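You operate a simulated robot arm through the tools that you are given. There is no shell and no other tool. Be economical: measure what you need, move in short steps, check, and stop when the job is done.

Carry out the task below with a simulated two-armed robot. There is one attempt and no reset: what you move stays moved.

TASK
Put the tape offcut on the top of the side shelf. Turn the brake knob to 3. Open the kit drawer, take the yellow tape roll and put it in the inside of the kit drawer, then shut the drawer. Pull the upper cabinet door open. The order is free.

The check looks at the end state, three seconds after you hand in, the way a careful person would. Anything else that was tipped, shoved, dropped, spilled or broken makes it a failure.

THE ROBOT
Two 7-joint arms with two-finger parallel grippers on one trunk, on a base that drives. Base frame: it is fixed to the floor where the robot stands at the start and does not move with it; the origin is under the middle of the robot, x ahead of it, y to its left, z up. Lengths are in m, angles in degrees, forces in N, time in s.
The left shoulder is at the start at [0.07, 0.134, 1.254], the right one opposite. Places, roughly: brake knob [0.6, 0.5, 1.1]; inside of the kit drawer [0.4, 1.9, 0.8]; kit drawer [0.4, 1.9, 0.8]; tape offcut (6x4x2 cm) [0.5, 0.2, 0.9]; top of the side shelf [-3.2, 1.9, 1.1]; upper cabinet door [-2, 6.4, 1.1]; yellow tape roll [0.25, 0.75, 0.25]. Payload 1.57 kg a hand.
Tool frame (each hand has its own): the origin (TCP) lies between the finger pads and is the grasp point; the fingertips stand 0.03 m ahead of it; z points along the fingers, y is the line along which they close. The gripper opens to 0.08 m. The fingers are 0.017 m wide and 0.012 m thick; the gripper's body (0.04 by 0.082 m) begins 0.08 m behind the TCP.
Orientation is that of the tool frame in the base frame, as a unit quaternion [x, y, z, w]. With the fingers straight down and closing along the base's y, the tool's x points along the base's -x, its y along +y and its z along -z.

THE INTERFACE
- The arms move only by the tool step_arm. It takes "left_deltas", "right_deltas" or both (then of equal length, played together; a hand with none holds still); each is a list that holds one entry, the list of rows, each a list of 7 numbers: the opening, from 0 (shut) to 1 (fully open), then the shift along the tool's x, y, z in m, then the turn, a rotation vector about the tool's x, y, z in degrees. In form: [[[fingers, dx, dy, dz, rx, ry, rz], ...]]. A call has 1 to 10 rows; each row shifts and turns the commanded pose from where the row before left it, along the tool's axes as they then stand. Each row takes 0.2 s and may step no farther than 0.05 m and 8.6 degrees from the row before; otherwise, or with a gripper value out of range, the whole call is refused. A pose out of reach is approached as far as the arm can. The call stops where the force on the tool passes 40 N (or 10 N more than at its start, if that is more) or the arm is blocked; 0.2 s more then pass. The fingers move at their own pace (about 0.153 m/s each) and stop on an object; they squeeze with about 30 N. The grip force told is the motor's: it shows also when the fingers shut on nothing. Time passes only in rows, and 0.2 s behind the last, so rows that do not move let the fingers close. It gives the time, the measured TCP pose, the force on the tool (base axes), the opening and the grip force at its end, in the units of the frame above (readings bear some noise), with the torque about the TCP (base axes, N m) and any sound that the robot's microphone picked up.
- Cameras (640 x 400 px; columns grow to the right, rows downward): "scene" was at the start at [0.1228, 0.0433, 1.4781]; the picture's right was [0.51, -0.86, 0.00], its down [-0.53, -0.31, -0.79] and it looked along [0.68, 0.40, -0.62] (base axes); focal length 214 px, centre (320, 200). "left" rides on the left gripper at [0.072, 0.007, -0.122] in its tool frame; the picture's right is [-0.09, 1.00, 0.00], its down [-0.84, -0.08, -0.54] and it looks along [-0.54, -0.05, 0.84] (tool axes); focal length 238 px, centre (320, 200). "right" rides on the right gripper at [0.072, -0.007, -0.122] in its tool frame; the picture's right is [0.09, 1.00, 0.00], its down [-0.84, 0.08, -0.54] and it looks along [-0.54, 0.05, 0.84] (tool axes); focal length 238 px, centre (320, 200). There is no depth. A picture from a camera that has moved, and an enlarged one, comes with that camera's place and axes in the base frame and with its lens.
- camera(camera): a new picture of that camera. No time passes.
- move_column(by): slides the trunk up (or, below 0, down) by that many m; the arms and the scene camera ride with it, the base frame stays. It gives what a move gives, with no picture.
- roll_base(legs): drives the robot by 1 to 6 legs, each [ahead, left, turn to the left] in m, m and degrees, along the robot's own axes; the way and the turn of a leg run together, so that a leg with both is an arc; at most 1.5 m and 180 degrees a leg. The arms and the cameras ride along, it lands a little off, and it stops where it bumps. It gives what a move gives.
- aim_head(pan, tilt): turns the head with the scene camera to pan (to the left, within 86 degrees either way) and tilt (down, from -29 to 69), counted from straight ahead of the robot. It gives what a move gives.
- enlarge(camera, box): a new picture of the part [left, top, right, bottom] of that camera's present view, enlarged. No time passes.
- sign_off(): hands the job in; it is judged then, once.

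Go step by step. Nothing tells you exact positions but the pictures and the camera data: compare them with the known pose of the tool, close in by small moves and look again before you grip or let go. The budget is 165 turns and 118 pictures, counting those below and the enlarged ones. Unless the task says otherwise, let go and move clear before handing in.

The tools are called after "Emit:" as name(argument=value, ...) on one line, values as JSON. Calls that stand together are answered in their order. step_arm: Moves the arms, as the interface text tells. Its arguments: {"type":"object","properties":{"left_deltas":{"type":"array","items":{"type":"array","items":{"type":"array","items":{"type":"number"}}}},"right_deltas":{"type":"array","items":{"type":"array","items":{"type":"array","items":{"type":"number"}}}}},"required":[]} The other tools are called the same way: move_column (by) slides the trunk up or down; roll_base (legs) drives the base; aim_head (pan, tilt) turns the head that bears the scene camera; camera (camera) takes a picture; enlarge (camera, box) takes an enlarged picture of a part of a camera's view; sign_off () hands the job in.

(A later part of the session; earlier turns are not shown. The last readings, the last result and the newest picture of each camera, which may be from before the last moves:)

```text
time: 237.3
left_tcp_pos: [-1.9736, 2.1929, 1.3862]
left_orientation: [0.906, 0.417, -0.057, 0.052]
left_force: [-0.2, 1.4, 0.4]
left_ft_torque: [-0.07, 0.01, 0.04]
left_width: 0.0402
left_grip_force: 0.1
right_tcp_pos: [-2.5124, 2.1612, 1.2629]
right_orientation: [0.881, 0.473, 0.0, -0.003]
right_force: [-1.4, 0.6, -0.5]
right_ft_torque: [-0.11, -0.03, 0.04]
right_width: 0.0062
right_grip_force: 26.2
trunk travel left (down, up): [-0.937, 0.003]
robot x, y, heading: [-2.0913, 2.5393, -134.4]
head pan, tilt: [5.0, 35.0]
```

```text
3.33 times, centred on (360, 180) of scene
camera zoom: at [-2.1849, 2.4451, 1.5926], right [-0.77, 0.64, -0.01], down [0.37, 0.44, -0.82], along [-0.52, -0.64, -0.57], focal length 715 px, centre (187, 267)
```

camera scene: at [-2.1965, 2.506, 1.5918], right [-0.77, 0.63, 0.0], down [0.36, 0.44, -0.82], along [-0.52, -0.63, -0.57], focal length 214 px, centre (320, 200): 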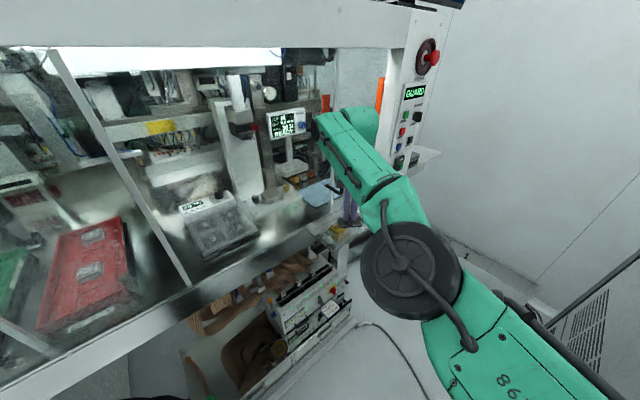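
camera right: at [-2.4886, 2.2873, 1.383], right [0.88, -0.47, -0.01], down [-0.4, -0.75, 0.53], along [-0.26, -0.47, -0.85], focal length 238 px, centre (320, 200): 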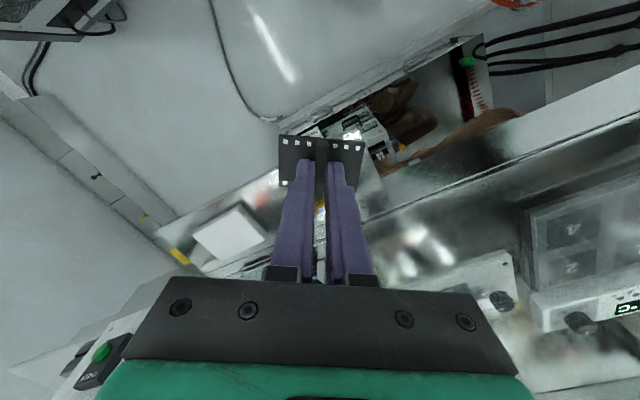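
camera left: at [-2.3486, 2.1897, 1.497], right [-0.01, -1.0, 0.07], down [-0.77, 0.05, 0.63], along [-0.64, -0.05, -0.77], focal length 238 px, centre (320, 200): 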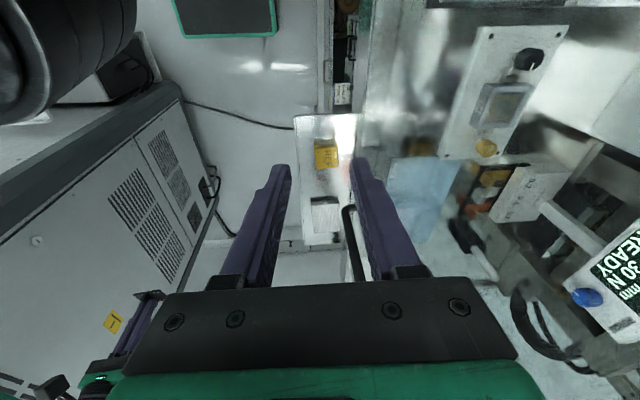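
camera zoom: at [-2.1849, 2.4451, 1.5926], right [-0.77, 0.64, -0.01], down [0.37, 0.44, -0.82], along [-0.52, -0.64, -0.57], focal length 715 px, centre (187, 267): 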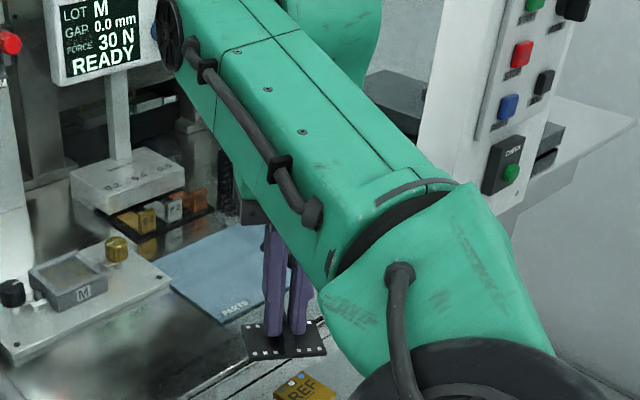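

The bar is now just west of the fingers, but a slight tilt suggests the left elbow touches the guard again. Tuck the left hand inward first.

Emit:
step_arm(left_deltas=[[[0.5, 0, -0.04, 0, 0, 0, 0], [0.5, 0, -0.04, 0, 0, 0, 0], [0.5, -0.02, -0.04, 0, 0, 0, 0], [0.5, -0.02, -0.03, 0, 0, 0, 0], [0.5, 0, 0, 0, 0, 0, 0]]])

Emit:
aim_head(pan=55, tilt=35)

Emit:
camera(camera="scene")

```text
time: 238.6
left_tcp_pos: [-2.1121, 2.2516, 1.3833]
left_orientation: [0.906, 0.418, -0.056, 0.048]
left_force: [-0.3, 0.5, 0.1]
left_ft_torque: [-0.04, -0.03, 0.02]
left_width: 0.0401
left_grip_force: 0.2
right_tcp_pos: [-2.5097, 2.1543, 1.2616]
right_orientation: [0.881, 0.473, 0.002, -0.006]
right_force: [0.8, 0.1, 0.0]
right_ft_torque: [-0.02, 0.0, -0.01]
right_width: 0.0062
right_grip_force: 26.6
trunk travel left (down, up): [-0.937, 0.003]
robot x, y, heading: [-2.0892, 2.5358, -134.4]
head pan, tilt: [5.0, 35.0]
```

```text
time: 239.7
left_tcp_pos: [-2.1125, 2.2487, 1.3826]
left_orientation: [0.906, 0.417, -0.055, 0.047]
left_force: [0.1, 0.3, -0.6]
left_ft_torque: [0.01, 0.0, 0.0]
left_width: 0.0401
left_grip_force: 0.1
right_tcp_pos: [-2.5107, 2.1506, 1.2605]
right_orientation: [0.881, 0.473, 0.003, -0.006]
right_force: [0.5, -0.1, -1.0]
right_ft_torque: [0.0, -0.01, 0.02]
right_width: 0.006
right_grip_force: 26.5
trunk travel left (down, up): [-0.937, 0.003]
robot x, y, heading: [-2.0877, 2.5377, -134.5]
head pan, tilt: [55.0, 35.0]
```

```text
14 pictures are left
camera scene: at [-2.1115, 2.413, 1.5918], right [-0.98, -0.18, 0.0], down [-0.1, 0.56, -0.82], along [0.15, -0.81, -0.57], focal length 214 px, centre (320, 200)
```

scene: 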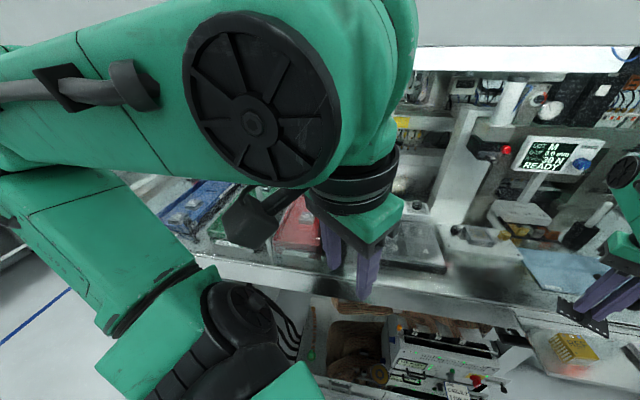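

No tilt now. Slide the door back west by driving the base sideways west 0.245 m.

Emit:
roll_base(legs=[[0.172, -0.175, 0]])

Emit:
aim_head(pan=0, tilt=30)

Emit:
camera(camera="scene")

```text
time: 241.5
left_tcp_pos: [-2.3536, 2.248, 1.3827]
left_orientation: [0.905, 0.418, -0.059, 0.046]
left_force: [0.1, 0.0, -0.3]
left_ft_torque: [0.01, 0.03, 0.0]
left_width: 0.04
left_grip_force: 0.0
right_tcp_pos: [-2.7532, 2.1512, 1.2624]
right_orientation: [0.881, 0.473, 0.0, -0.007]
right_force: [0.3, 0.3, -0.7]
right_ft_torque: [-0.03, 0.01, -0.02]
right_width: 0.0062
right_grip_force: 26.3
trunk travel left (down, up): [-0.937, 0.003]
robot x, y, heading: [-2.3382, 2.5396, -134.5]
head pan, tilt: [55.0, 35.0]
```

```text
time: 242.8
left_tcp_pos: [-2.3575, 2.2499, 1.3813]
left_orientation: [0.906, 0.418, -0.057, 0.046]
left_force: [0.3, -0.1, 0.1]
left_ft_torque: [-0.01, 0.01, -0.05]
left_width: 0.04
left_grip_force: 0.0
right_tcp_pos: [-2.7558, 2.1502, 1.2611]
right_orientation: [0.881, 0.473, 0.002, -0.007]
right_force: [0.8, -0.3, 0.2]
right_ft_torque: [-0.01, -0.01, -0.02]
right_width: 0.0062
right_grip_force: 26.0
trunk travel left (down, up): [-0.937, 0.003]
robot x, y, heading: [-2.3348, 2.5356, -134.6]
head pan, tilt: [0.0, 30.0]
```

```text
13 pictures are left
camera scene: at [-2.4357, 2.4355, 1.5997], right [-0.71, 0.7, 0.0], down [0.35, 0.36, -0.87], along [-0.61, -0.62, -0.5], focal length 214 px, centre (320, 200)
```

scene: 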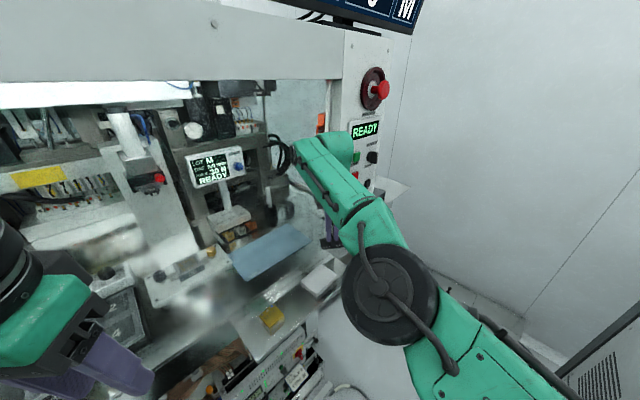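

READY again: the guard is closed. Nudge 1 cm more, then pull the hand away north-east.

Emit:
roll_base(legs=[[0.007, -0.007, 0]])

Emit:
roll_base(legs=[[-0.02, 0.02, 0], [-0.08, -0.09, 0]])

Emit:
aim_head(pan=8, tilt=30)

Emit:
enlarge(camera="scene", box=[240, 100, 480, 280])

```text
time: 243.5
left_tcp_pos: [-2.3653, 2.2484, 1.3819]
left_orientation: [0.906, 0.418, -0.057, 0.046]
left_force: [0.8, 0.4, 0.7]
left_ft_torque: [0.04, 0.02, 0.0]
left_width: 0.04
left_grip_force: 0.0
right_tcp_pos: [-2.7627, 2.1494, 1.2617]
right_orientation: [0.88, 0.474, 0.002, -0.007]
right_force: [10.0, 1.4, -8.5]
right_ft_torque: [0.13, 0.92, 0.26]
right_width: 0.0064
right_grip_force: 26.0
trunk travel left (down, up): [-0.937, 0.003]
robot x, y, heading: [-2.3464, 2.5393, -134.6]
head pan, tilt: [0.0, 30.0]
```

```text
time: 245.2
left_tcp_pos: [-2.3489, 2.3608, 1.3805]
left_orientation: [0.906, 0.417, -0.054, 0.045]
left_force: [0.1, -0.5, 0.9]
left_ft_torque: [0.03, 0.0, 0.02]
left_width: 0.0399
left_grip_force: 0.1
right_tcp_pos: [-2.7459, 2.266, 1.2564]
right_orientation: [0.88, 0.474, 0.005, -0.008]
right_force: [-0.3, -0.8, 0.3]
right_ft_torque: [0.04, -0.02, -0.01]
right_width: 0.0067
right_grip_force: 25.9
trunk travel left (down, up): [-0.937, 0.003]
robot x, y, heading: [-2.3286, 2.6579, -134.4]
head pan, tilt: [0.0, 30.0]
```

```text
time: 245.9
left_tcp_pos: [-2.3476, 2.3676, 1.3813]
left_orientation: [0.906, 0.417, -0.056, 0.046]
left_force: [-0.7, 0.9, 0.0]
left_ft_torque: [0.03, 0.04, 0.01]
left_width: 0.0402
left_grip_force: 0.0
right_tcp_pos: [-2.7455, 2.2696, 1.2591]
right_orientation: [0.881, 0.474, 0.004, -0.007]
right_force: [0.4, -1.4, 0.6]
right_ft_torque: [0.0, 0.01, -0.02]
right_width: 0.0067
right_grip_force: 25.9
trunk travel left (down, up): [-0.937, 0.003]
robot x, y, heading: [-2.3264, 2.6595, -134.4]
head pan, tilt: [8.0, 30.0]
```

```text
2.22 times, centred on (360, 190) of scene
camera zoom: at [-2.4167, 2.5449, 1.5994], right [-0.8, 0.59, 0.0], down [0.3, 0.4, -0.87], along [-0.51, -0.7, -0.5], focal length 477 px, centre (231, 222)
```

zoom: 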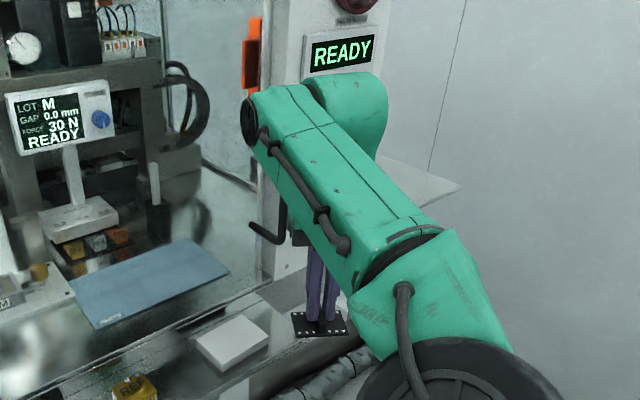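

The guard is shut (READY), handle against the column. Now tuck the left hand further and go west along the gap at heading 210°, with the right hand leading.

Emit:
step_arm(left_deltas=[[[0.5, 0.035, -0.025, 0, 0, 0, 0], [0.5, 0.035, -0.025, 0, 0, 0, 0], [0.5, 0.03, -0.02, 0, 0, 0, 0], [0.5, 0, 0, 0, 0, 0, 0]]])

Emit:
roll_base(legs=[[0, 0, -15.6]])

```text
time: 246.9
left_tcp_pos: [-2.3429, 2.4229, 1.3786]
left_orientation: [0.901, 0.43, -0.046, 0.029]
left_force: [0.7, 0.6, -0.1]
left_ft_torque: [0.0, 0.02, 0.05]
left_width: 0.0399
left_grip_force: 0.0
left hand out of reach, approached as far as the arm can: row 2, 3
right_tcp_pos: [-2.7442, 2.2732, 1.261]
right_orientation: [0.88, 0.474, 0.003, -0.007]
right_force: [0.7, 0.9, -0.7]
right_ft_torque: [0.0, 0.02, 0.0]
right_width: 0.0064
right_grip_force: 26.3
trunk travel left (down, up): [-0.937, 0.003]
robot x, y, heading: [-2.3203, 2.6577, -134.4]
head pan, tilt: [8.0, 30.0]
```

```text
time: 248.2
left_tcp_pos: [-2.4054, 2.4371, 1.3777]
left_orientation: [0.952, 0.301, -0.05, 0.025]
left_force: [0.2, -0.6, 0.6]
left_ft_torque: [-0.01, 0.0, 0.0]
left_width: 0.04
left_grip_force: 0.1
right_tcp_pos: [-2.831, 2.3964, 1.2596]
right_orientation: [0.937, 0.349, 0.004, -0.006]
right_force: [0.5, -0.6, 0.5]
right_ft_torque: [0.03, -0.03, -0.01]
right_width: 0.0061
right_grip_force: 25.3
trunk travel left (down, up): [-0.937, 0.003]
robot x, y, heading: [-2.3258, 2.6535, -150.1]
head pan, tilt: [8.0, 30.0]
```

Emit:
roll_base(legs=[[0.0518, 0.09, 0], [0.26, -0.15, 0]])

Emit:
roll_base(legs=[[0.264, -0.151, 0]])

Emit:
aim_head(pan=30, tilt=35)

Emit:
camera(camera="scene")

```text
time: 251.0
left_tcp_pos: [-2.7041, 2.3357, 1.378]
left_orientation: [0.952, 0.301, -0.051, 0.021]
left_force: [0.6, 0.0, 0.3]
left_ft_torque: [0.0, 0.01, 0.0]
left_width: 0.0399
left_grip_force: 0.1
right_tcp_pos: [-3.1306, 2.2993, 1.2608]
right_orientation: [0.937, 0.348, 0.004, -0.007]
right_force: [-0.1, 0.7, 0.5]
right_ft_torque: [-0.01, 0.01, -0.01]
right_width: 0.0063
right_grip_force: 26.0
trunk travel left (down, up): [-0.937, 0.003]
robot x, y, heading: [-2.6288, 2.5574, -150.2]
head pan, tilt: [8.0, 30.0]
```

```text
time: 253.3
left_tcp_pos: [-2.9836, 2.3352, 1.3838]
left_orientation: [0.948, 0.309, -0.069, 0.015]
left_force: [-0.2, 0.1, 0.4]
left_ft_torque: [0.02, -0.02, -0.04]
left_width: 0.0399
left_grip_force: 0.0
right_tcp_pos: [-3.4134, 2.2926, 1.2692]
right_orientation: [0.935, 0.354, -0.006, -0.008]
right_force: [0.5, 0.7, 0.0]
right_ft_torque: [0.03, 0.01, -0.01]
right_width: 0.0064
right_grip_force: 26.2
trunk travel left (down, up): [-0.937, 0.003]
robot x, y, heading: [-2.9298, 2.5525, -149.5]
head pan, tilt: [8.0, 30.0]
stopped in leg 1: the robot was blocked; the commanded pose is now the measured one
```

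```text
time: 254.1
left_tcp_pos: [-2.9827, 2.3349, 1.3824]
left_orientation: [0.949, 0.307, -0.068, 0.016]
left_force: [0.5, 0.1, 0.2]
left_ft_torque: [-0.01, -0.02, -0.02]
left_width: 0.0399
left_grip_force: 0.0
right_tcp_pos: [-3.4125, 2.294, 1.2734]
right_orientation: [0.936, 0.352, -0.007, -0.009]
right_force: [0.7, -0.2, -0.3]
right_ft_torque: [-0.01, -0.02, 0.01]
right_width: 0.0063
right_grip_force: 26.2
trunk travel left (down, up): [-0.937, 0.003]
robot x, y, heading: [-2.9339, 2.5529, -149.6]
head pan, tilt: [30.0, 35.0]
```

```text
11 pictures are left
camera scene: at [-3.016, 2.4779, 1.6002], right [-0.6, 0.8, 0.01], down [0.4, 0.31, -0.86], along [-0.7, -0.51, -0.5], focal length 214 px, centre (320, 200)
```

scene: 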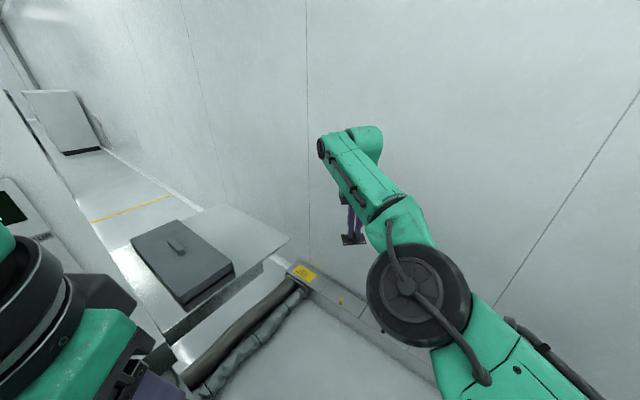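

Good view: the shelf's free strip is x≈-3.26…-3.41, west of a dark box. Turn left ~21° so the hand swings over it.

Emit:
roll_base(legs=[[0, 0, 21.5]])

Emit:
camera(camera="right")

```text
time: 255.7
left_tcp_pos: [-2.924, 2.3052, 1.3798]
left_orientation: [0.884, 0.464, -0.051, 0.026]
left_force: [-0.7, -0.7, 0.5]
left_ft_torque: [-0.01, 0.0, -0.02]
left_width: 0.0404
left_grip_force: 0.0
right_tcp_pos: [-3.3133, 2.124, 1.2605]
right_orientation: [0.862, 0.507, 0.003, -0.006]
right_force: [0.3, 0.2, -0.2]
right_ft_torque: [0.0, 0.01, 0.0]
right_width: 0.0064
right_grip_force: 26.0
trunk travel left (down, up): [-0.937, 0.003]
robot x, y, heading: [-2.9287, 2.5386, -130.0]
head pan, tilt: [30.0, 35.0]
```

```text
10 pictures are left
camera right: at [-3.2824, 2.1885, 1.3825], right [0.91, -0.4, -0.01], down [-0.34, -0.78, 0.53], along [-0.22, -0.48, -0.85], focal length 238 px, centre (320, 200)
```

right: 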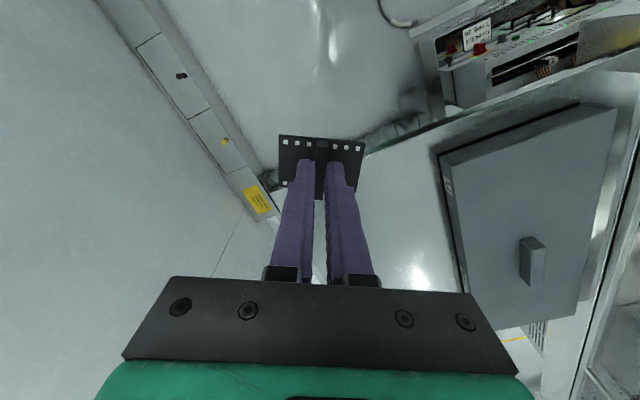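

The free strip is x≈-3.40…-3.20; target (-3.31, 1.98). Small base shift, then extend the right arm forward ~0.12 with a 20° tilt.

Emit:
roll_base(legs=[[-0.01, 0.0896, 0]])

Emit:
step_arm(right_deltas=[[[0, -0.024, 0, 0, 0, -4, 0], [0, -0.024, 0, 0.002, 0, -4, 0], [0, -0.024, 0, 0.004, 0, -4, 0], [0, -0.023, 0, 0.006, 0, -4, 0], [0, -0.023, 0, 0.008, 0, -4, 0], [0, 0, 0, 0, 0, 0, 0]]])

Emit:
camera(camera="right")

```text
time: 256.8
left_tcp_pos: [-2.8547, 2.2561, 1.3816]
left_orientation: [0.884, 0.464, -0.051, 0.026]
left_force: [-0.6, 0.3, -0.5]
left_ft_torque: [0.02, 0.01, 0.03]
left_width: 0.0398
left_grip_force: 0.0
right_tcp_pos: [-3.243, 2.0767, 1.2587]
right_orientation: [0.863, 0.505, 0.004, -0.005]
right_force: [-0.3, -0.1, -0.6]
right_ft_torque: [0.0, -0.04, -0.01]
right_width: 0.0063
right_grip_force: 26.0
trunk travel left (down, up): [-0.937, 0.003]
robot x, y, heading: [-2.8481, 2.4889, -130.2]
head pan, tilt: [30.0, 35.0]
```

```text
time: 258.2
left_tcp_pos: [-2.8495, 2.2573, 1.3803]
left_orientation: [0.884, 0.465, -0.052, 0.024]
left_force: [0.1, -0.2, 0.7]
left_ft_torque: [-0.03, -0.02, -0.02]
left_width: 0.0399
left_grip_force: 0.0
right_tcp_pos: [-3.2816, 2.0045, 1.2451]
right_orientation: [0.85, 0.498, -0.148, 0.082]
right_force: [0.2, -0.5, -0.1]
right_ft_torque: [0.0, -0.01, 0.0]
right_width: 0.0063
right_grip_force: 26.2
right hand out of reach, approached as far as the arm can: row 2, 3, 5
trunk travel left (down, up): [-0.937, 0.003]
robot x, y, heading: [-2.8496, 2.4922, -130.5]
head pan, tilt: [30.0, 35.0]
```

```text
9 pictures are left
camera right: at [-3.233, 2.1014, 1.3368], right [0.91, -0.41, -0.04], down [-0.23, -0.57, 0.79], along [-0.35, -0.71, -0.61], focal length 238 px, centre (320, 200)
```

right: 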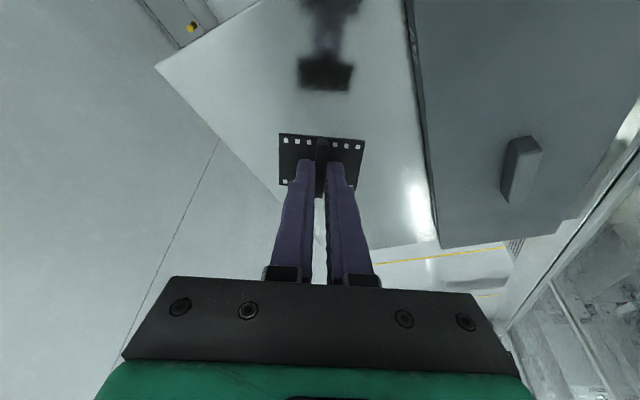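

The plate hovers over the free strip, clear of the box. Lower with the trunk in stages.

Emit:
move_column(by=-0.075)

Emit:
camera(camera="right")

```text
time: 259.3
left_tcp_pos: [-2.8457, 2.2589, 1.3071]
left_orientation: [0.884, 0.465, -0.055, 0.024]
left_force: [-0.3, 0.6, 0.0]
left_ft_torque: [-0.01, 0.0, 0.0]
left_width: 0.0399
left_grip_force: 0.1
right_tcp_pos: [-3.2808, 2.0049, 1.1761]
right_orientation: [0.85, 0.497, -0.153, 0.083]
right_force: [-4.1, -5.0, 30.3]
right_ft_torque: [-0.17, 0.01, 0.03]
right_width: 0.0062
right_grip_force: 26.3
trunk travel left (down, up): [-0.862, 0.078]
robot x, y, heading: [-2.8472, 2.4915, -130.3]
head pan, tilt: [30.0, 35.0]
```

```text
8 pictures are left
camera right: at [-3.231, 2.1033, 1.266], right [0.91, -0.41, -0.04], down [-0.22, -0.57, 0.79], along [-0.35, -0.71, -0.61], focal length 238 px, centre (320, 200)
```

right: 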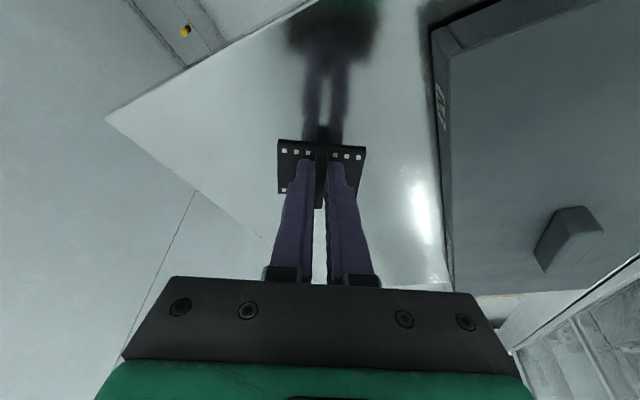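

Near edge is in contact (30 N). Ease up 4 mm, open the fingers, and draw back along the tool axis.

Emit:
move_column(by=0.004)

Emit:
step_arm(right_deltas=[[[0.35, 0, 0, 0, 0, 0, 0], [0.35, 0, 0, 0, 0, 0, 0], [0.35, 0, 0, 0, 0, 0, 0]]])

Emit:
move_column(by=0.07)

Emit:
camera(camera="right")

```text
time: 259.8
left_tcp_pos: [-2.8479, 2.2578, 1.3105]
left_orientation: [0.884, 0.464, -0.054, 0.024]
left_force: [0.5, 0.7, -0.2]
left_ft_torque: [-0.04, 0.04, -0.02]
left_width: 0.0399
left_grip_force: 0.1
right_tcp_pos: [-3.2796, 2.0046, 1.1757]
right_orientation: [0.85, 0.499, -0.147, 0.081]
right_force: [-4.3, -0.7, 19.3]
right_ft_torque: [0.0, -0.01, -0.01]
right_width: 0.0064
right_grip_force: 25.9
trunk travel left (down, up): [-0.866, 0.074]
robot x, y, heading: [-2.8469, 2.4892, -130.5]
head pan, tilt: [30.0, 35.0]
```

```text
time: 260.6
left_tcp_pos: [-2.8489, 2.2563, 1.3104]
left_orientation: [0.883, 0.465, -0.054, 0.024]
left_force: [0.7, 0.4, -0.2]
left_ft_torque: [-0.04, 0.01, 0.0]
left_width: 0.0399
left_grip_force: 0.0
right_tcp_pos: [-3.2785, 2.0037, 1.1758]
right_orientation: [0.851, 0.499, -0.146, 0.082]
right_force: [0.4, 2.7, 6.4]
right_ft_torque: [0.01, 0.01, 0.02]
right_width: 0.0258
right_grip_force: 0.1
trunk travel left (down, up): [-0.866, 0.074]
robot x, y, heading: [-2.8461, 2.4904, -130.2]
head pan, tilt: [30.0, 35.0]
```

```text
time: 261.7
left_tcp_pos: [-2.8488, 2.2567, 1.3799]
left_orientation: [0.883, 0.465, -0.053, 0.023]
left_force: [-0.3, 0.6, -1.0]
left_ft_torque: [0.02, 0.0, 0.02]
left_width: 0.0401
left_grip_force: 0.0
right_tcp_pos: [-3.2808, 2.0052, 1.2447]
right_orientation: [0.85, 0.499, -0.148, 0.083]
right_force: [-0.1, 0.4, -0.8]
right_ft_torque: [0.03, -0.02, -0.04]
right_width: 0.028
right_grip_force: 0.1
trunk travel left (down, up): [-0.936, 0.004]
robot x, y, heading: [-2.847, 2.4869, -130.3]
head pan, tilt: [30.0, 35.0]
```

```text
7 pictures are left
camera right: at [-3.2321, 2.1015, 1.3362], right [0.91, -0.41, -0.04], down [-0.23, -0.57, 0.79], along [-0.35, -0.71, -0.61], focal length 238 px, centre (320, 200)
```

right: 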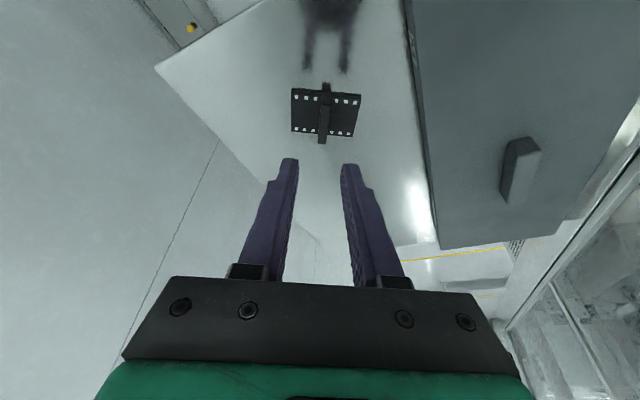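

The offcut lies flat on the side shelf. Retrace the way out of the gap.

Emit:
roll_base(legs=[[0.01, -0.0896, 0], [0, 0, -20]])

Emit:
roll_base(legs=[[-0.264, 0.151, 0], [-0.26, 0.15, 0]])

```text
time: 264.0
left_tcp_pos: [-2.9825, 2.3268, 1.3849]
left_orientation: [0.947, 0.313, -0.071, 0.01]
left_force: [1.2, -0.8, -0.3]
left_ft_torque: [-0.01, -0.01, 0.03]
left_width: 0.0398
left_grip_force: 0.0
right_tcp_pos: [-3.475, 2.2296, 1.2524]
right_orientation: [0.92, 0.35, -0.165, 0.056]
right_force: [0.4, 0.3, -0.1]
right_ft_torque: [0.05, -0.02, 0.02]
right_width: 0.0279
right_grip_force: 0.0
trunk travel left (down, up): [-0.936, 0.004]
robot x, y, heading: [-2.9235, 2.5391, -149.5]
head pan, tilt: [30.0, 35.0]
stopped in leg 2: the robot was blocked; the commanded pose is now the measured one
```

```text
time: 267.7
left_tcp_pos: [-2.3958, 2.3279, 1.3815]
left_orientation: [0.949, 0.309, -0.061, 0.011]
left_force: [-0.4, 0.1, 0.2]
left_ft_torque: [0.03, 0.02, 0.02]
left_width: 0.0403
left_grip_force: 0.0
right_tcp_pos: [-2.8879, 2.2342, 1.2436]
right_orientation: [0.923, 0.346, -0.159, 0.056]
right_force: [-0.2, -0.3, 0.0]
right_ft_torque: [0.03, 0.02, 0.01]
right_width: 0.0279
right_grip_force: 0.1
trunk travel left (down, up): [-0.936, 0.004]
robot x, y, heading: [-2.3164, 2.5424, -150.1]
head pan, tilt: [30.0, 35.0]
```

I was lightly blocked again at the turn; check that the guard is still closed.

Emit:
aim_head(pan=8, tilt=20)

Emit:
camera(camera="scene")

```text
time: 268.6
left_tcp_pos: [-2.3933, 2.3274, 1.3814]
left_orientation: [0.949, 0.309, -0.061, 0.013]
left_force: [-0.2, 0.3, 0.2]
left_ft_torque: [0.02, 0.02, 0.01]
left_width: 0.04
left_grip_force: 0.0
right_tcp_pos: [-2.8867, 2.2343, 1.2454]
right_orientation: [0.923, 0.347, -0.159, 0.057]
right_force: [0.3, 0.0, -0.2]
right_ft_torque: [-0.03, -0.01, 0.02]
right_width: 0.0281
right_grip_force: 0.2
trunk travel left (down, up): [-0.936, 0.004]
robot x, y, heading: [-2.3153, 2.5412, -149.8]
head pan, tilt: [8.0, 20.0]
```

```text
6 pictures are left
camera scene: at [-2.4321, 2.4654, 1.6149], right [-0.62, 0.79, 0.0], down [0.27, 0.21, -0.94], along [-0.74, -0.58, -0.34], focal length 214 px, centre (320, 200)
```

scene: 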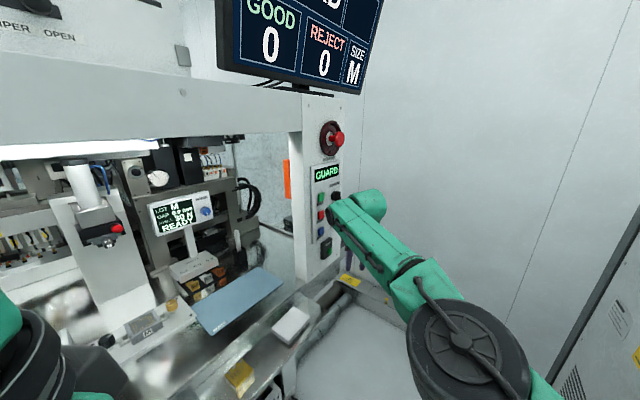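

GUARD again – the left elbow caught the handle on the way out and slid the door east. I free myself northward, and go around to push it back as before.

Emit:
roll_base(legs=[[-0.0755, -0.1296, 0], [0, 0, 15], [-0.467, 0.467, 0]])

Emit:
step_arm(right_deltas=[[[0, 0, 0, 0, 0, 0, 0], [0, 0, 0, 0, 0, 0, 0]]])

Emit:
aim_head(pan=10, tilt=30)

Emit:
camera(camera="scene")

```text
time: 274.1
left_tcp_pos: [-1.6793, 2.4636, 1.3813]
left_orientation: [0.896, 0.44, -0.058, 0.017]
left_force: [0.0, 0.2, 0.7]
left_ft_torque: [0.01, 0.01, 0.0]
left_width: 0.0402
left_grip_force: 0.0
right_tcp_pos: [-2.1257, 2.2379, 1.2436]
right_orientation: [0.865, 0.473, -0.149, 0.078]
right_force: [0.2, -0.2, 0.5]
right_ft_torque: [-0.01, -0.02, 0.0]
right_width: 0.0282
right_grip_force: 0.0
trunk travel left (down, up): [-0.936, 0.004]
robot x, y, heading: [-1.6646, 2.6971, -134.0]
head pan, tilt: [8.0, 20.0]
```

```text
time: 274.6
left_tcp_pos: [-1.6777, 2.4639, 1.3823]
left_orientation: [0.896, 0.44, -0.058, 0.018]
left_force: [-0.1, -0.3, -0.4]
left_ft_torque: [-0.02, -0.02, 0.03]
left_width: 0.0401
left_grip_force: 0.1
right_tcp_pos: [-2.1244, 2.2382, 1.2443]
right_orientation: [0.865, 0.473, -0.149, 0.077]
right_force: [0.3, 0.0, -0.7]
right_ft_torque: [-0.04, 0.02, -0.01]
right_width: 0.0001
right_grip_force: 21.5
trunk travel left (down, up): [-0.936, 0.004]
robot x, y, heading: [-1.6615, 2.6974, -133.7]
head pan, tilt: [8.0, 20.0]
```

```text
time: 275.4
left_tcp_pos: [-1.6773, 2.4645, 1.3811]
left_orientation: [0.896, 0.439, -0.059, 0.018]
left_force: [0.5, 0.3, 1.1]
left_ft_torque: [-0.02, -0.02, -0.05]
left_width: 0.0399
left_grip_force: 0.0
right_tcp_pos: [-2.1242, 2.2381, 1.2442]
right_orientation: [0.865, 0.473, -0.149, 0.077]
right_force: [-0.6, 0.6, 0.2]
right_ft_torque: [0.01, -0.03, 0.02]
right_width: 0.0001
right_grip_force: 20.9
trunk travel left (down, up): [-0.936, 0.004]
robot x, y, heading: [-1.6635, 2.6982, -133.8]
head pan, tilt: [10.0, 30.0]
```

```text
5 pictures are left
camera scene: at [-1.7492, 2.5863, 1.5988], right [-0.83, 0.56, 0.0], down [0.28, 0.41, -0.87], along [-0.48, -0.72, -0.5], focal length 214 px, centre (320, 200)
```

scene: 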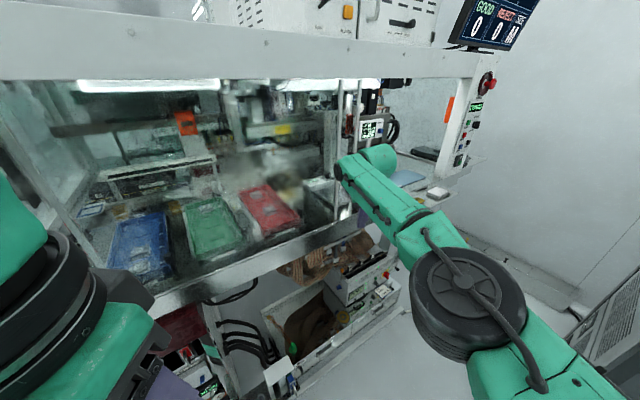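

The door posts are at x≈-2.2, next to my wrist. Move south behind (east of) the handle and push west 0.60 m.

Emit:
roll_base(legs=[[0.0816, 0.0782, 0]])

Emit:
roll_base(legs=[[0.415, -0.433, 0]])

Emit:
roll_base(legs=[[0.0175, -0.018, 0]])

```text
time: 276.6
left_tcp_pos: [-1.6784, 2.3583, 1.3822]
left_orientation: [0.896, 0.439, -0.06, 0.018]
left_force: [-0.9, 1.0, 0.1]
left_ft_torque: [-0.04, -0.01, 0.02]
left_width: 0.0402
left_grip_force: 0.0
right_tcp_pos: [-2.1262, 2.1321, 1.2459]
right_orientation: [0.865, 0.472, -0.149, 0.08]
right_force: [-0.7, 0.4, 0.0]
right_ft_torque: [-0.03, -0.01, 0.04]
right_width: 0.0
right_grip_force: 21.5
trunk travel left (down, up): [-0.936, 0.004]
robot x, y, heading: [-1.6625, 2.5867, -133.8]
head pan, tilt: [10.0, 30.0]
```

```text
time: 279.9
left_tcp_pos: [-2.2709, 2.3502, 1.3812]
left_orientation: [0.894, 0.445, -0.06, 0.016]
left_force: [0.0, -0.1, -0.3]
left_ft_torque: [0.01, 0.0, 0.03]
left_width: 0.0399
left_grip_force: 0.1
right_tcp_pos: [-2.7175, 2.1193, 1.2443]
right_orientation: [0.862, 0.478, -0.149, 0.077]
right_force: [0.0, -1.0, 0.4]
right_ft_torque: [0.01, 0.0, -0.01]
right_width: 0.0002
right_grip_force: 21.7
trunk travel left (down, up): [-0.936, 0.004]
robot x, y, heading: [-2.263, 2.589, -133.2]
head pan, tilt: [10.0, 30.0]
```

```text
time: 280.8
left_tcp_pos: [-2.294, 2.3503, 1.3808]
left_orientation: [0.894, 0.444, -0.06, 0.015]
left_force: [-0.2, 0.5, 0.9]
left_ft_torque: [0.05, 0.05, 0.0]
left_width: 0.0401
left_grip_force: 0.1
right_tcp_pos: [-2.7383, 2.1181, 1.2454]
right_orientation: [0.862, 0.479, -0.151, 0.077]
right_force: [0.3, 0.2, 0.1]
right_ft_torque: [-0.02, 0.06, -0.06]
right_width: 0.0
right_grip_force: 21.8
trunk travel left (down, up): [-0.936, 0.004]
robot x, y, heading: [-2.2865, 2.5824, -133.2]
head pan, tilt: [10.0, 30.0]
```

Emit:
roll_base(legs=[[0.012, -0.013, 0]])

Emit:
roll_base(legs=[[0.009, -0.01, 0]])

```text
time: 281.5
left_tcp_pos: [-2.3105, 2.3493, 1.3821]
left_orientation: [0.894, 0.444, -0.06, 0.015]
left_force: [0.1, 0.0, 0.2]
left_ft_torque: [0.03, 0.03, 0.02]
left_width: 0.0399
left_grip_force: 0.2
right_tcp_pos: [-2.7567, 2.1187, 1.2451]
right_orientation: [0.862, 0.478, -0.151, 0.077]
right_force: [0.9, 0.0, 0.4]
right_ft_torque: [0.0, 0.02, -0.05]
right_width: 0.0
right_grip_force: 21.4
trunk travel left (down, up): [-0.936, 0.004]
robot x, y, heading: [-2.3063, 2.5835, -132.9]
head pan, tilt: [10.0, 30.0]
```

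```text
time: 282.3
left_tcp_pos: [-2.3263, 2.3496, 1.3807]
left_orientation: [0.893, 0.446, -0.06, 0.016]
left_force: [1.2, 0.4, -0.6]
left_ft_torque: [-0.02, 0.06, 0.05]
left_width: 0.04
left_grip_force: 0.0
right_tcp_pos: [-2.77, 2.1189, 1.245]
right_orientation: [0.861, 0.479, -0.151, 0.077]
right_force: [0.0, 0.2, -0.2]
right_ft_torque: [0.01, 0.05, 0.0]
right_width: 0.0001
right_grip_force: 21.5
trunk travel left (down, up): [-0.936, 0.004]
robot x, y, heading: [-2.3193, 2.5829, -133.0]
head pan, tilt: [10.0, 30.0]
```

Emit:
enlarge(camera="scene", box=[220, 60, 480, 260])

```text
2.00 times, centred on (350, 160) of scene
camera zoom: at [-2.3981, 2.4715, 1.5988], right [-0.84, 0.55, 0.0], down [0.27, 0.42, -0.87], along [-0.48, -0.72, -0.5], focal length 429 px, centre (260, 280)
```

zoom: 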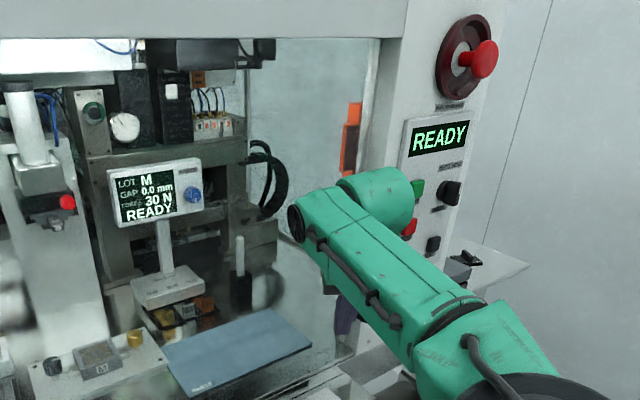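

READY once more. One last small nudge, then exit: hand east a touch, then straight north and away.

Emit:
roll_base(legs=[[0.007, -0.008, 0]])

Emit:
roll_base(legs=[[-0.02, 0.021, 0], [-0.12, -0.11, 0], [-0.5, 0.3, 0]])

```text
time: 283.1
left_tcp_pos: [-2.3396, 2.3528, 1.3813]
left_orientation: [0.893, 0.445, -0.061, 0.016]
left_force: [-0.2, 0.5, -1.4]
left_ft_torque: [-0.01, 0.0, 0.01]
left_width: 0.0399
left_grip_force: 0.0
right_tcp_pos: [-2.783, 2.1221, 1.244]
right_orientation: [0.862, 0.479, -0.149, 0.077]
right_force: [6.1, 2.9, 0.8]
right_ft_torque: [-0.23, 0.5, -0.2]
right_width: 0.0
right_grip_force: 21.1
trunk travel left (down, up): [-0.936, 0.004]
robot x, y, heading: [-2.3264, 2.5875, -133.2]
head pan, tilt: [10.0, 30.0]
```

```text
time: 287.8
left_tcp_pos: [-1.7476, 2.6745, 1.3822]
left_orientation: [0.894, 0.444, -0.059, 0.017]
left_force: [0.0, -0.3, -0.7]
left_ft_torque: [0.04, -0.02, 0.03]
left_width: 0.0398
left_grip_force: 0.1
right_tcp_pos: [-2.1909, 2.443, 1.2429]
right_orientation: [0.862, 0.478, -0.148, 0.077]
right_force: [0.4, -0.8, 0.1]
right_ft_torque: [0.0, 0.01, -0.04]
right_width: 0.0
right_grip_force: 21.1
trunk travel left (down, up): [-0.936, 0.004]
robot x, y, heading: [-1.7311, 2.9066, -132.9]
head pan, tilt: [10.0, 30.0]
```

Guard closed and I'm clear. Now drive to the cabinet on the north wall and face it.

Emit:
roll_base(legs=[[-0.444, 0.036, 0], [0, 0, -137], [1.0, 0.3, 0], [1.0, 0.3, 0]])

Emit:
aim_head(pan=10, tilt=20)

Emit:
camera(camera="scene")

```text
time: 306.1
left_tcp_pos: [-2.1544, 5.38, 1.3823]
left_orientation: [0.741, -0.669, -0.039, -0.05]
left_force: [-0.7, -0.2, -0.3]
left_ft_torque: [0.0, 0.03, -0.02]
left_width: 0.0399
left_grip_force: 0.1
right_tcp_pos: [-1.9866, 5.8509, 1.2445]
right_orientation: [0.761, -0.627, -0.128, -0.11]
right_force: [0.2, -0.4, -0.1]
right_ft_torque: [0.0, -0.01, -0.01]
right_width: 0.0
right_grip_force: 20.9
trunk travel left (down, up): [-0.936, 0.004]
robot x, y, heading: [-2.0045, 5.1998, 89.9]
head pan, tilt: [10.0, 30.0]
```

```text
time: 306.9
left_tcp_pos: [-2.1535, 5.3807, 1.3815]
left_orientation: [0.741, -0.669, -0.038, -0.05]
left_force: [0.5, 0.6, -0.7]
left_ft_torque: [0.02, 0.07, 0.0]
left_width: 0.0402
left_grip_force: 0.0
right_tcp_pos: [-1.9865, 5.851, 1.2441]
right_orientation: [0.761, -0.626, -0.127, -0.11]
right_force: [0.2, 0.5, 0.1]
right_ft_torque: [0.0, -0.03, 0.03]
right_width: 0.0
right_grip_force: 21.6
trunk travel left (down, up): [-0.936, 0.004]
robot x, y, heading: [-2.0073, 5.1963, 89.7]
head pan, tilt: [10.0, 20.0]
```

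```text
3 pictures are left
camera scene: at [-2.0209, 5.3407, 1.6146], right [0.99, 0.17, 0.0], down [0.06, -0.34, -0.94], along [-0.16, 0.93, -0.34], focal length 214 px, centre (320, 200)
```

scene: 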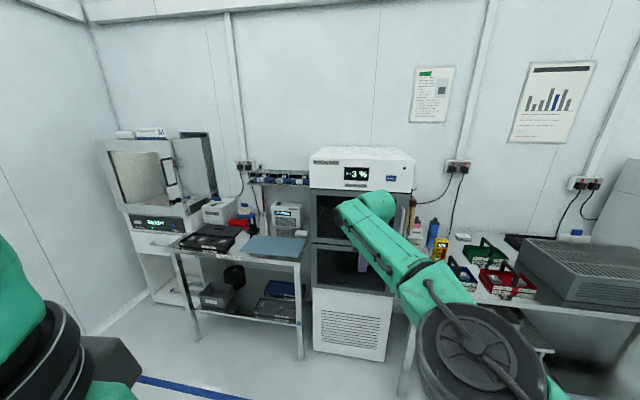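

The dry cabinet's upper dark door spans x≈-2.26…-1.73, z≈0.96–1.24 at y≈6.43; my arm hides its right side. Shift right to see the handle.

Emit:
roll_base(legs=[[0, -0.36, 0]])

Emit:
aim_head(pan=15, tilt=25)

Emit:
enlarge(camera="scene", box=[200, 120, 360, 260])

```text
time: 309.2
left_tcp_pos: [-1.8019, 5.3799, 1.3814]
left_orientation: [0.742, -0.668, -0.035, -0.05]
left_force: [0.6, 1.2, -1.0]
left_ft_torque: [0.0, 0.0, 0.03]
left_width: 0.0401
left_grip_force: 0.0
right_tcp_pos: [-1.6356, 5.8507, 1.2438]
right_orientation: [0.762, -0.626, -0.126, -0.111]
right_force: [-1.5, -0.1, 0.4]
right_ft_torque: [0.02, 0.0, 0.01]
right_width: 0.0
right_grip_force: 21.1
trunk travel left (down, up): [-0.936, 0.004]
robot x, y, heading: [-1.6477, 5.1945, 90.0]
head pan, tilt: [10.0, 20.0]
```

```text
time: 309.8
left_tcp_pos: [-1.8004, 5.3794, 1.3807]
left_orientation: [0.742, -0.668, -0.037, -0.05]
left_force: [-0.7, 1.1, -0.6]
left_ft_torque: [0.0, -0.02, 0.02]
left_width: 0.04
left_grip_force: 0.0
right_tcp_pos: [-1.6336, 5.851, 1.2445]
right_orientation: [0.762, -0.626, -0.126, -0.11]
right_force: [0.0, 0.3, 0.6]
right_ft_torque: [-0.01, 0.0, 0.0]
right_width: 0.0
right_grip_force: 21.2
trunk travel left (down, up): [-0.936, 0.004]
robot x, y, heading: [-1.6481, 5.1983, 90.1]
head pan, tilt: [15.0, 25.0]
```

```text
2.86 times, centred on (280, 190) of scene
camera zoom: at [-1.6686, 5.3394, 1.6097], right [0.98, 0.19, 0.0], down [0.08, -0.38, -0.92], along [-0.18, 0.9, -0.39], focal length 613 px, centre (434, 229)
```

zoom: 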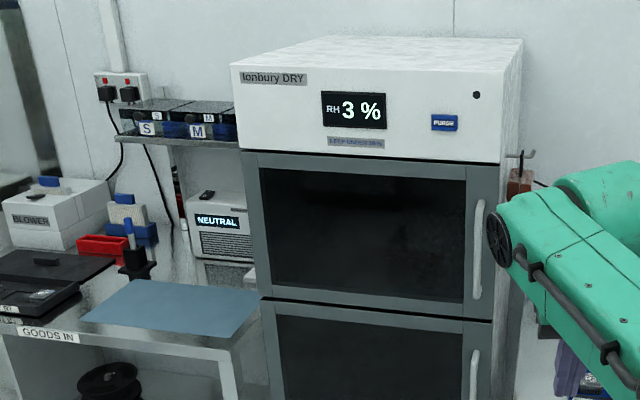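

The upper door has a vertical bar handle on its right side: about x=-1.788, y≈6.345, z≈1.04–1.23 (hinge on the left). I open the right hand, square it up, lower a bit and approach.

Emit:
step_arm(right_deltas=[[[1, 0, 0, 0, 0, 0, 5], [1, 0, 0, 0, 0, 0, 5], [1, 0, 0, 0, 0, 0, 0]]])

Emit:
move_column(by=-0.085)

Emit:
roll_base(legs=[[0.37, 0.152, 0]])

```text
time: 310.6
left_tcp_pos: [-1.7979, 5.3806, 1.3816]
left_orientation: [0.742, -0.668, -0.038, -0.05]
left_force: [-0.7, -0.8, 1.0]
left_ft_torque: [0.0, 0.02, 0.01]
left_width: 0.0399
left_grip_force: 0.0
right_tcp_pos: [-1.6322, 5.8509, 1.245]
right_orientation: [0.704, -0.69, -0.135, -0.098]
right_force: [-0.7, -0.3, -0.2]
right_ft_torque: [0.0, 0.0, 0.0]
right_width: 0.0798
right_grip_force: 0.1
trunk travel left (down, up): [-0.936, 0.004]
robot x, y, heading: [-1.6486, 5.1986, 89.8]
head pan, tilt: [15.0, 25.0]
```

```text
time: 311.8
left_tcp_pos: [-1.7987, 5.3781, 1.2964]
left_orientation: [0.742, -0.668, -0.037, -0.05]
left_force: [-0.3, 0.3, 1.3]
left_ft_torque: [-0.03, 0.0, 0.02]
left_width: 0.0401
left_grip_force: 0.0
right_tcp_pos: [-1.6317, 5.8508, 1.1591]
right_orientation: [0.705, -0.689, -0.136, -0.098]
right_force: [0.5, 0.1, 0.2]
right_ft_torque: [-0.02, 0.02, 0.01]
right_width: 0.0798
right_grip_force: 0.1
trunk travel left (down, up): [-0.851, 0.089]
robot x, y, heading: [-1.6475, 5.199, 90.1]
head pan, tilt: [15.0, 25.0]
```

```text
time: 314.3
left_tcp_pos: [-1.9524, 5.7455, 1.2979]
left_orientation: [0.743, -0.667, -0.038, -0.05]
left_force: [0.0, 0.5, 0.0]
left_ft_torque: [0.03, -0.01, -0.01]
left_width: 0.04
left_grip_force: 0.1
right_tcp_pos: [-1.7872, 6.2182, 1.1589]
right_orientation: [0.705, -0.689, -0.137, -0.098]
right_force: [0.3, 0.1, 0.0]
right_ft_torque: [0.0, 0.03, -0.02]
right_width: 0.0799
right_grip_force: 0.0
trunk travel left (down, up): [-0.851, 0.089]
robot x, y, heading: [-1.8005, 5.5703, 90.2]
head pan, tilt: [15.0, 25.0]
```

Now a picture from the right hand to align with the bar.

Emit:
camera(camera="right")

```text
1 pictures are left
camera right: at [-1.7711, 6.1107, 1.2513], right [-0.99, -0.12, 0.02], down [-0.06, 0.61, 0.79], along [-0.1, 0.78, -0.61], focal length 238 px, centre (320, 200)
```

right: 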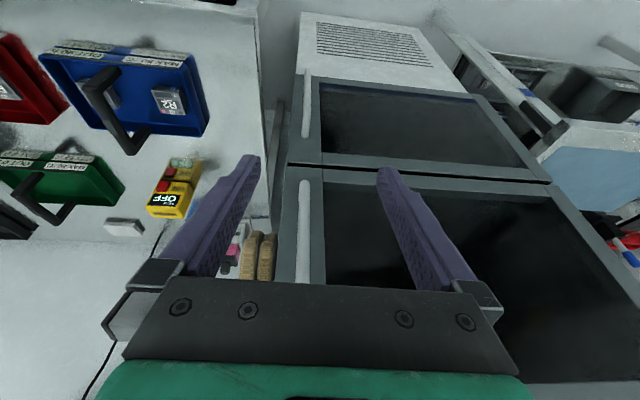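

The bar is at (-1.780, 6.345), bottom z≈1.04, nicely between the fingers. Drive ahead 0.12 m and close.

Emit:
roll_base(legs=[[0.12, -0.005, 0]])

Emit:
step_arm(right_deltas=[[[0, 0, 0, 0, 0, 0, 0], [0, 0, 0, 0, 0, 0, 0], [0, 0, 0, 0, 0, 0, 0]]])

```text
time: 315.6
left_tcp_pos: [-1.9486, 5.8619, 1.2974]
left_orientation: [0.742, -0.668, -0.038, -0.051]
left_force: [-0.4, 0.0, -0.2]
left_ft_torque: [0.04, 0.02, -0.04]
left_width: 0.0401
left_grip_force: 0.0
right_tcp_pos: [-1.7797, 6.3337, 1.1623]
right_orientation: [0.704, -0.689, -0.137, -0.1]
right_force: [0.2, 0.1, 0.4]
right_ft_torque: [0.05, 0.0, 0.03]
right_width: 0.0799
right_grip_force: 0.0
trunk travel left (down, up): [-0.851, 0.089]
robot x, y, heading: [-1.7958, 5.6859, 90.2]
head pan, tilt: [15.0, 25.0]
```

```text
time: 316.4
left_tcp_pos: [-1.9496, 5.8694, 1.296]
left_orientation: [0.742, -0.668, -0.035, -0.05]
left_force: [0.0, 0.2, -0.3]
left_ft_torque: [0.0, 0.02, 0.02]
left_width: 0.04
left_grip_force: 0.0
right_tcp_pos: [-1.7828, 6.3391, 1.1576]
right_orientation: [0.706, -0.689, -0.135, -0.098]
right_force: [-4.2, 1.8, -11.0]
right_ft_torque: [0.31, -1.19, 0.07]
right_width: 0.0154
right_grip_force: 30.9
trunk travel left (down, up): [-0.851, 0.089]
robot x, y, heading: [-1.7967, 5.6864, 90.1]
head pan, tilt: [15.0, 25.0]
```

Gripped the bar (15 mm). Pull back along the door's arc, first 0.1 m.

Emit:
roll_base(legs=[[-0.1, 0.011, 0]])

```text
time: 317.5
left_tcp_pos: [-1.9676, 5.7675, 1.296]
left_orientation: [0.744, -0.666, -0.033, -0.051]
left_force: [-0.3, -0.2, -0.5]
left_ft_torque: [0.03, 0.0, -0.04]
left_width: 0.0399
left_grip_force: 0.1
right_tcp_pos: [-1.803, 6.2403, 1.1572]
right_orientation: [0.706, -0.688, -0.135, -0.101]
right_force: [-24.5, 8.1, -7.2]
right_ft_torque: [0.63, -0.75, 0.09]
right_width: 0.0153
right_grip_force: 30.9
trunk travel left (down, up): [-0.851, 0.089]
robot x, y, heading: [-1.8101, 5.5875, 90.0]
head pan, tilt: [15.0, 25.0]
```

The door is coming. I now rotate the robot around the hinge (about (-2.25, 6.39)) so the grip follows the door: a small arc first.

Emit:
roll_base(legs=[[-0.062, 0.12, -8]])

```text
time: 318.8
left_tcp_pos: [-2.0579, 5.7331, 1.2969]
left_orientation: [-0.695, 0.717, 0.031, 0.051]
left_force: [0.2, -1.1, -0.1]
left_ft_torque: [-0.02, -0.03, 0.04]
left_width: 0.0398
left_grip_force: 0.0
right_tcp_pos: [-1.8269, 6.1777, 1.159]
right_orientation: [-0.656, 0.736, 0.13, 0.107]
right_force: [0.0, -1.3, -11.1]
right_ft_torque: [0.48, -1.08, -0.05]
right_width: 0.0149
right_grip_force: 31.0
trunk travel left (down, up): [-0.851, 0.089]
robot x, y, heading: [-1.9312, 5.5309, 82.2]
head pan, tilt: [15.0, 25.0]
```

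Forces are near zero – the arc works. Continue 20° more, then again.

Emit:
roll_base(legs=[[-0.076, 0.141, -10], [-0.076, 0.141, -10]])

```text
time: 321.2
left_tcp_pos: [-2.293, 5.709, 1.2955]
left_orientation: [-0.558, 0.828, 0.019, 0.057]
left_force: [-0.3, -0.4, 0.6]
left_ft_torque: [0.02, -0.03, -0.01]
left_width: 0.0397
left_grip_force: 0.0
right_tcp_pos: [-1.9242, 6.0445, 1.1584]
right_orientation: [-0.516, 0.84, 0.108, 0.13]
right_force: [-8.6, 7.8, -7.6]
right_ft_torque: [0.33, -0.99, 0.08]
right_width: 0.0151
right_grip_force: 30.0
trunk travel left (down, up): [-0.851, 0.089]
robot x, y, heading: [-2.2451, 5.4752, 61.9]
head pan, tilt: [15.0, 25.0]
```

Door ~40° open. Continue another 28° around the hinge.

Emit:
roll_base(legs=[[-0.106, 0.197, -14], [-0.106, 0.197, -14]])

```text
time: 324.3
left_tcp_pos: [-2.6035, 5.811, 1.2971]
left_orientation: [-0.338, 0.939, 0.007, 0.06]
left_force: [-0.5, 0.5, -0.6]
left_ft_torque: [-0.04, 0.0, -0.01]
left_width: 0.0401
left_grip_force: 0.1
right_tcp_pos: [-2.1184, 5.9311, 1.1594]
right_orientation: [-0.294, 0.941, 0.076, 0.152]
right_force: [3.5, -10.5, -15.1]
right_ft_torque: [-0.62, -0.77, -0.17]
right_width: 0.0149
right_grip_force: 31.3
trunk travel left (down, up): [-0.851, 0.089]
robot x, y, heading: [-2.6751, 5.5845, 33.5]
head pan, tilt: [15.0, 25.0]
```

Door is about 68° open. Release the handle and back straight away.

Emit:
step_arm(right_deltas=[[[1, 0, 0, 0, 0, 0, 0], [1, 0, 0, 0, 0, 0, 0], [1, 0, 0, 0, 0, 0, 0], [1, 0, 0, 0, 0, 0, 0]]])

Emit:
roll_base(legs=[[-0.25, 0, 0]])

Emit:
aim_head(pan=12, tilt=20)

```text
time: 325.3
left_tcp_pos: [-2.6081, 5.8117, 1.2979]
left_orientation: [-0.338, 0.939, 0.005, 0.062]
left_force: [0.0, -0.3, -0.1]
left_ft_torque: [0.0, -0.03, -0.01]
left_width: 0.04
left_grip_force: 0.1
right_tcp_pos: [-2.1232, 5.9327, 1.1598]
right_orientation: [-0.294, 0.94, 0.075, 0.154]
right_force: [-0.1, 0.6, -0.9]
right_ft_torque: [0.03, 0.01, -0.01]
right_width: 0.0801
right_grip_force: 0.1
trunk travel left (down, up): [-0.851, 0.089]
robot x, y, heading: [-2.6793, 5.5861, 33.5]
head pan, tilt: [15.0, 25.0]
```

```text
time: 327.1
left_tcp_pos: [-2.8191, 5.6716, 1.297]
left_orientation: [-0.336, 0.94, 0.006, 0.06]
left_force: [0.2, 0.6, 0.2]
left_ft_torque: [-0.02, -0.02, -0.02]
left_width: 0.0402
left_grip_force: 0.1
right_tcp_pos: [-2.3328, 5.792, 1.158]
right_orientation: [-0.291, 0.942, 0.073, 0.153]
right_force: [-0.5, 0.3, 0.4]
right_ft_torque: [0.01, 0.01, -0.02]
right_width: 0.08
right_grip_force: 0.0
trunk travel left (down, up): [-0.851, 0.089]
robot x, y, heading: [-2.8953, 5.448, 33.5]
head pan, tilt: [15.0, 25.0]
```

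```text
time: 327.8
left_tcp_pos: [-2.8186, 5.6713, 1.2969]
left_orientation: [-0.337, 0.94, 0.006, 0.061]
left_force: [-0.2, 0.5, -0.2]
left_ft_torque: [0.03, 0.01, -0.03]
left_width: 0.04
left_grip_force: 0.1
right_tcp_pos: [-2.3345, 5.7901, 1.1591]
right_orientation: [-0.291, 0.941, 0.074, 0.153]
right_force: [0.4, 0.2, 0.5]
right_ft_torque: [0.01, 0.0, -0.02]
right_width: 0.08
right_grip_force: 0.2
trunk travel left (down, up): [-0.851, 0.089]
robot x, y, heading: [-2.885, 5.4462, 33.2]
head pan, tilt: [12.0, 20.0]
```

Emit:
camera(camera="scene")

```text
0 pictures are left
camera scene: at [-2.7825, 5.5385, 1.5286], right [0.71, -0.71, 0.0], down [-0.25, -0.25, -0.94], along [0.66, 0.66, -0.35], focal length 214 px, centre (320, 200)
```

scene: 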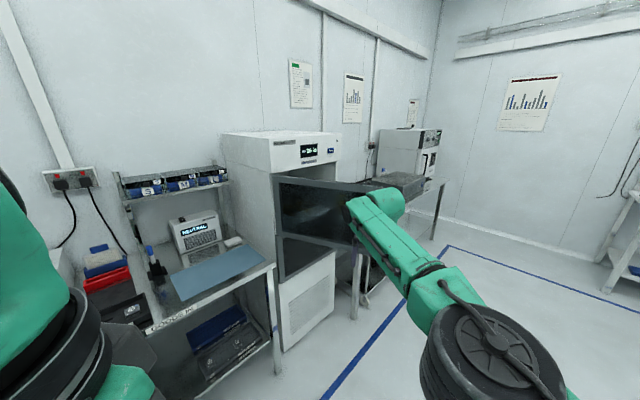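

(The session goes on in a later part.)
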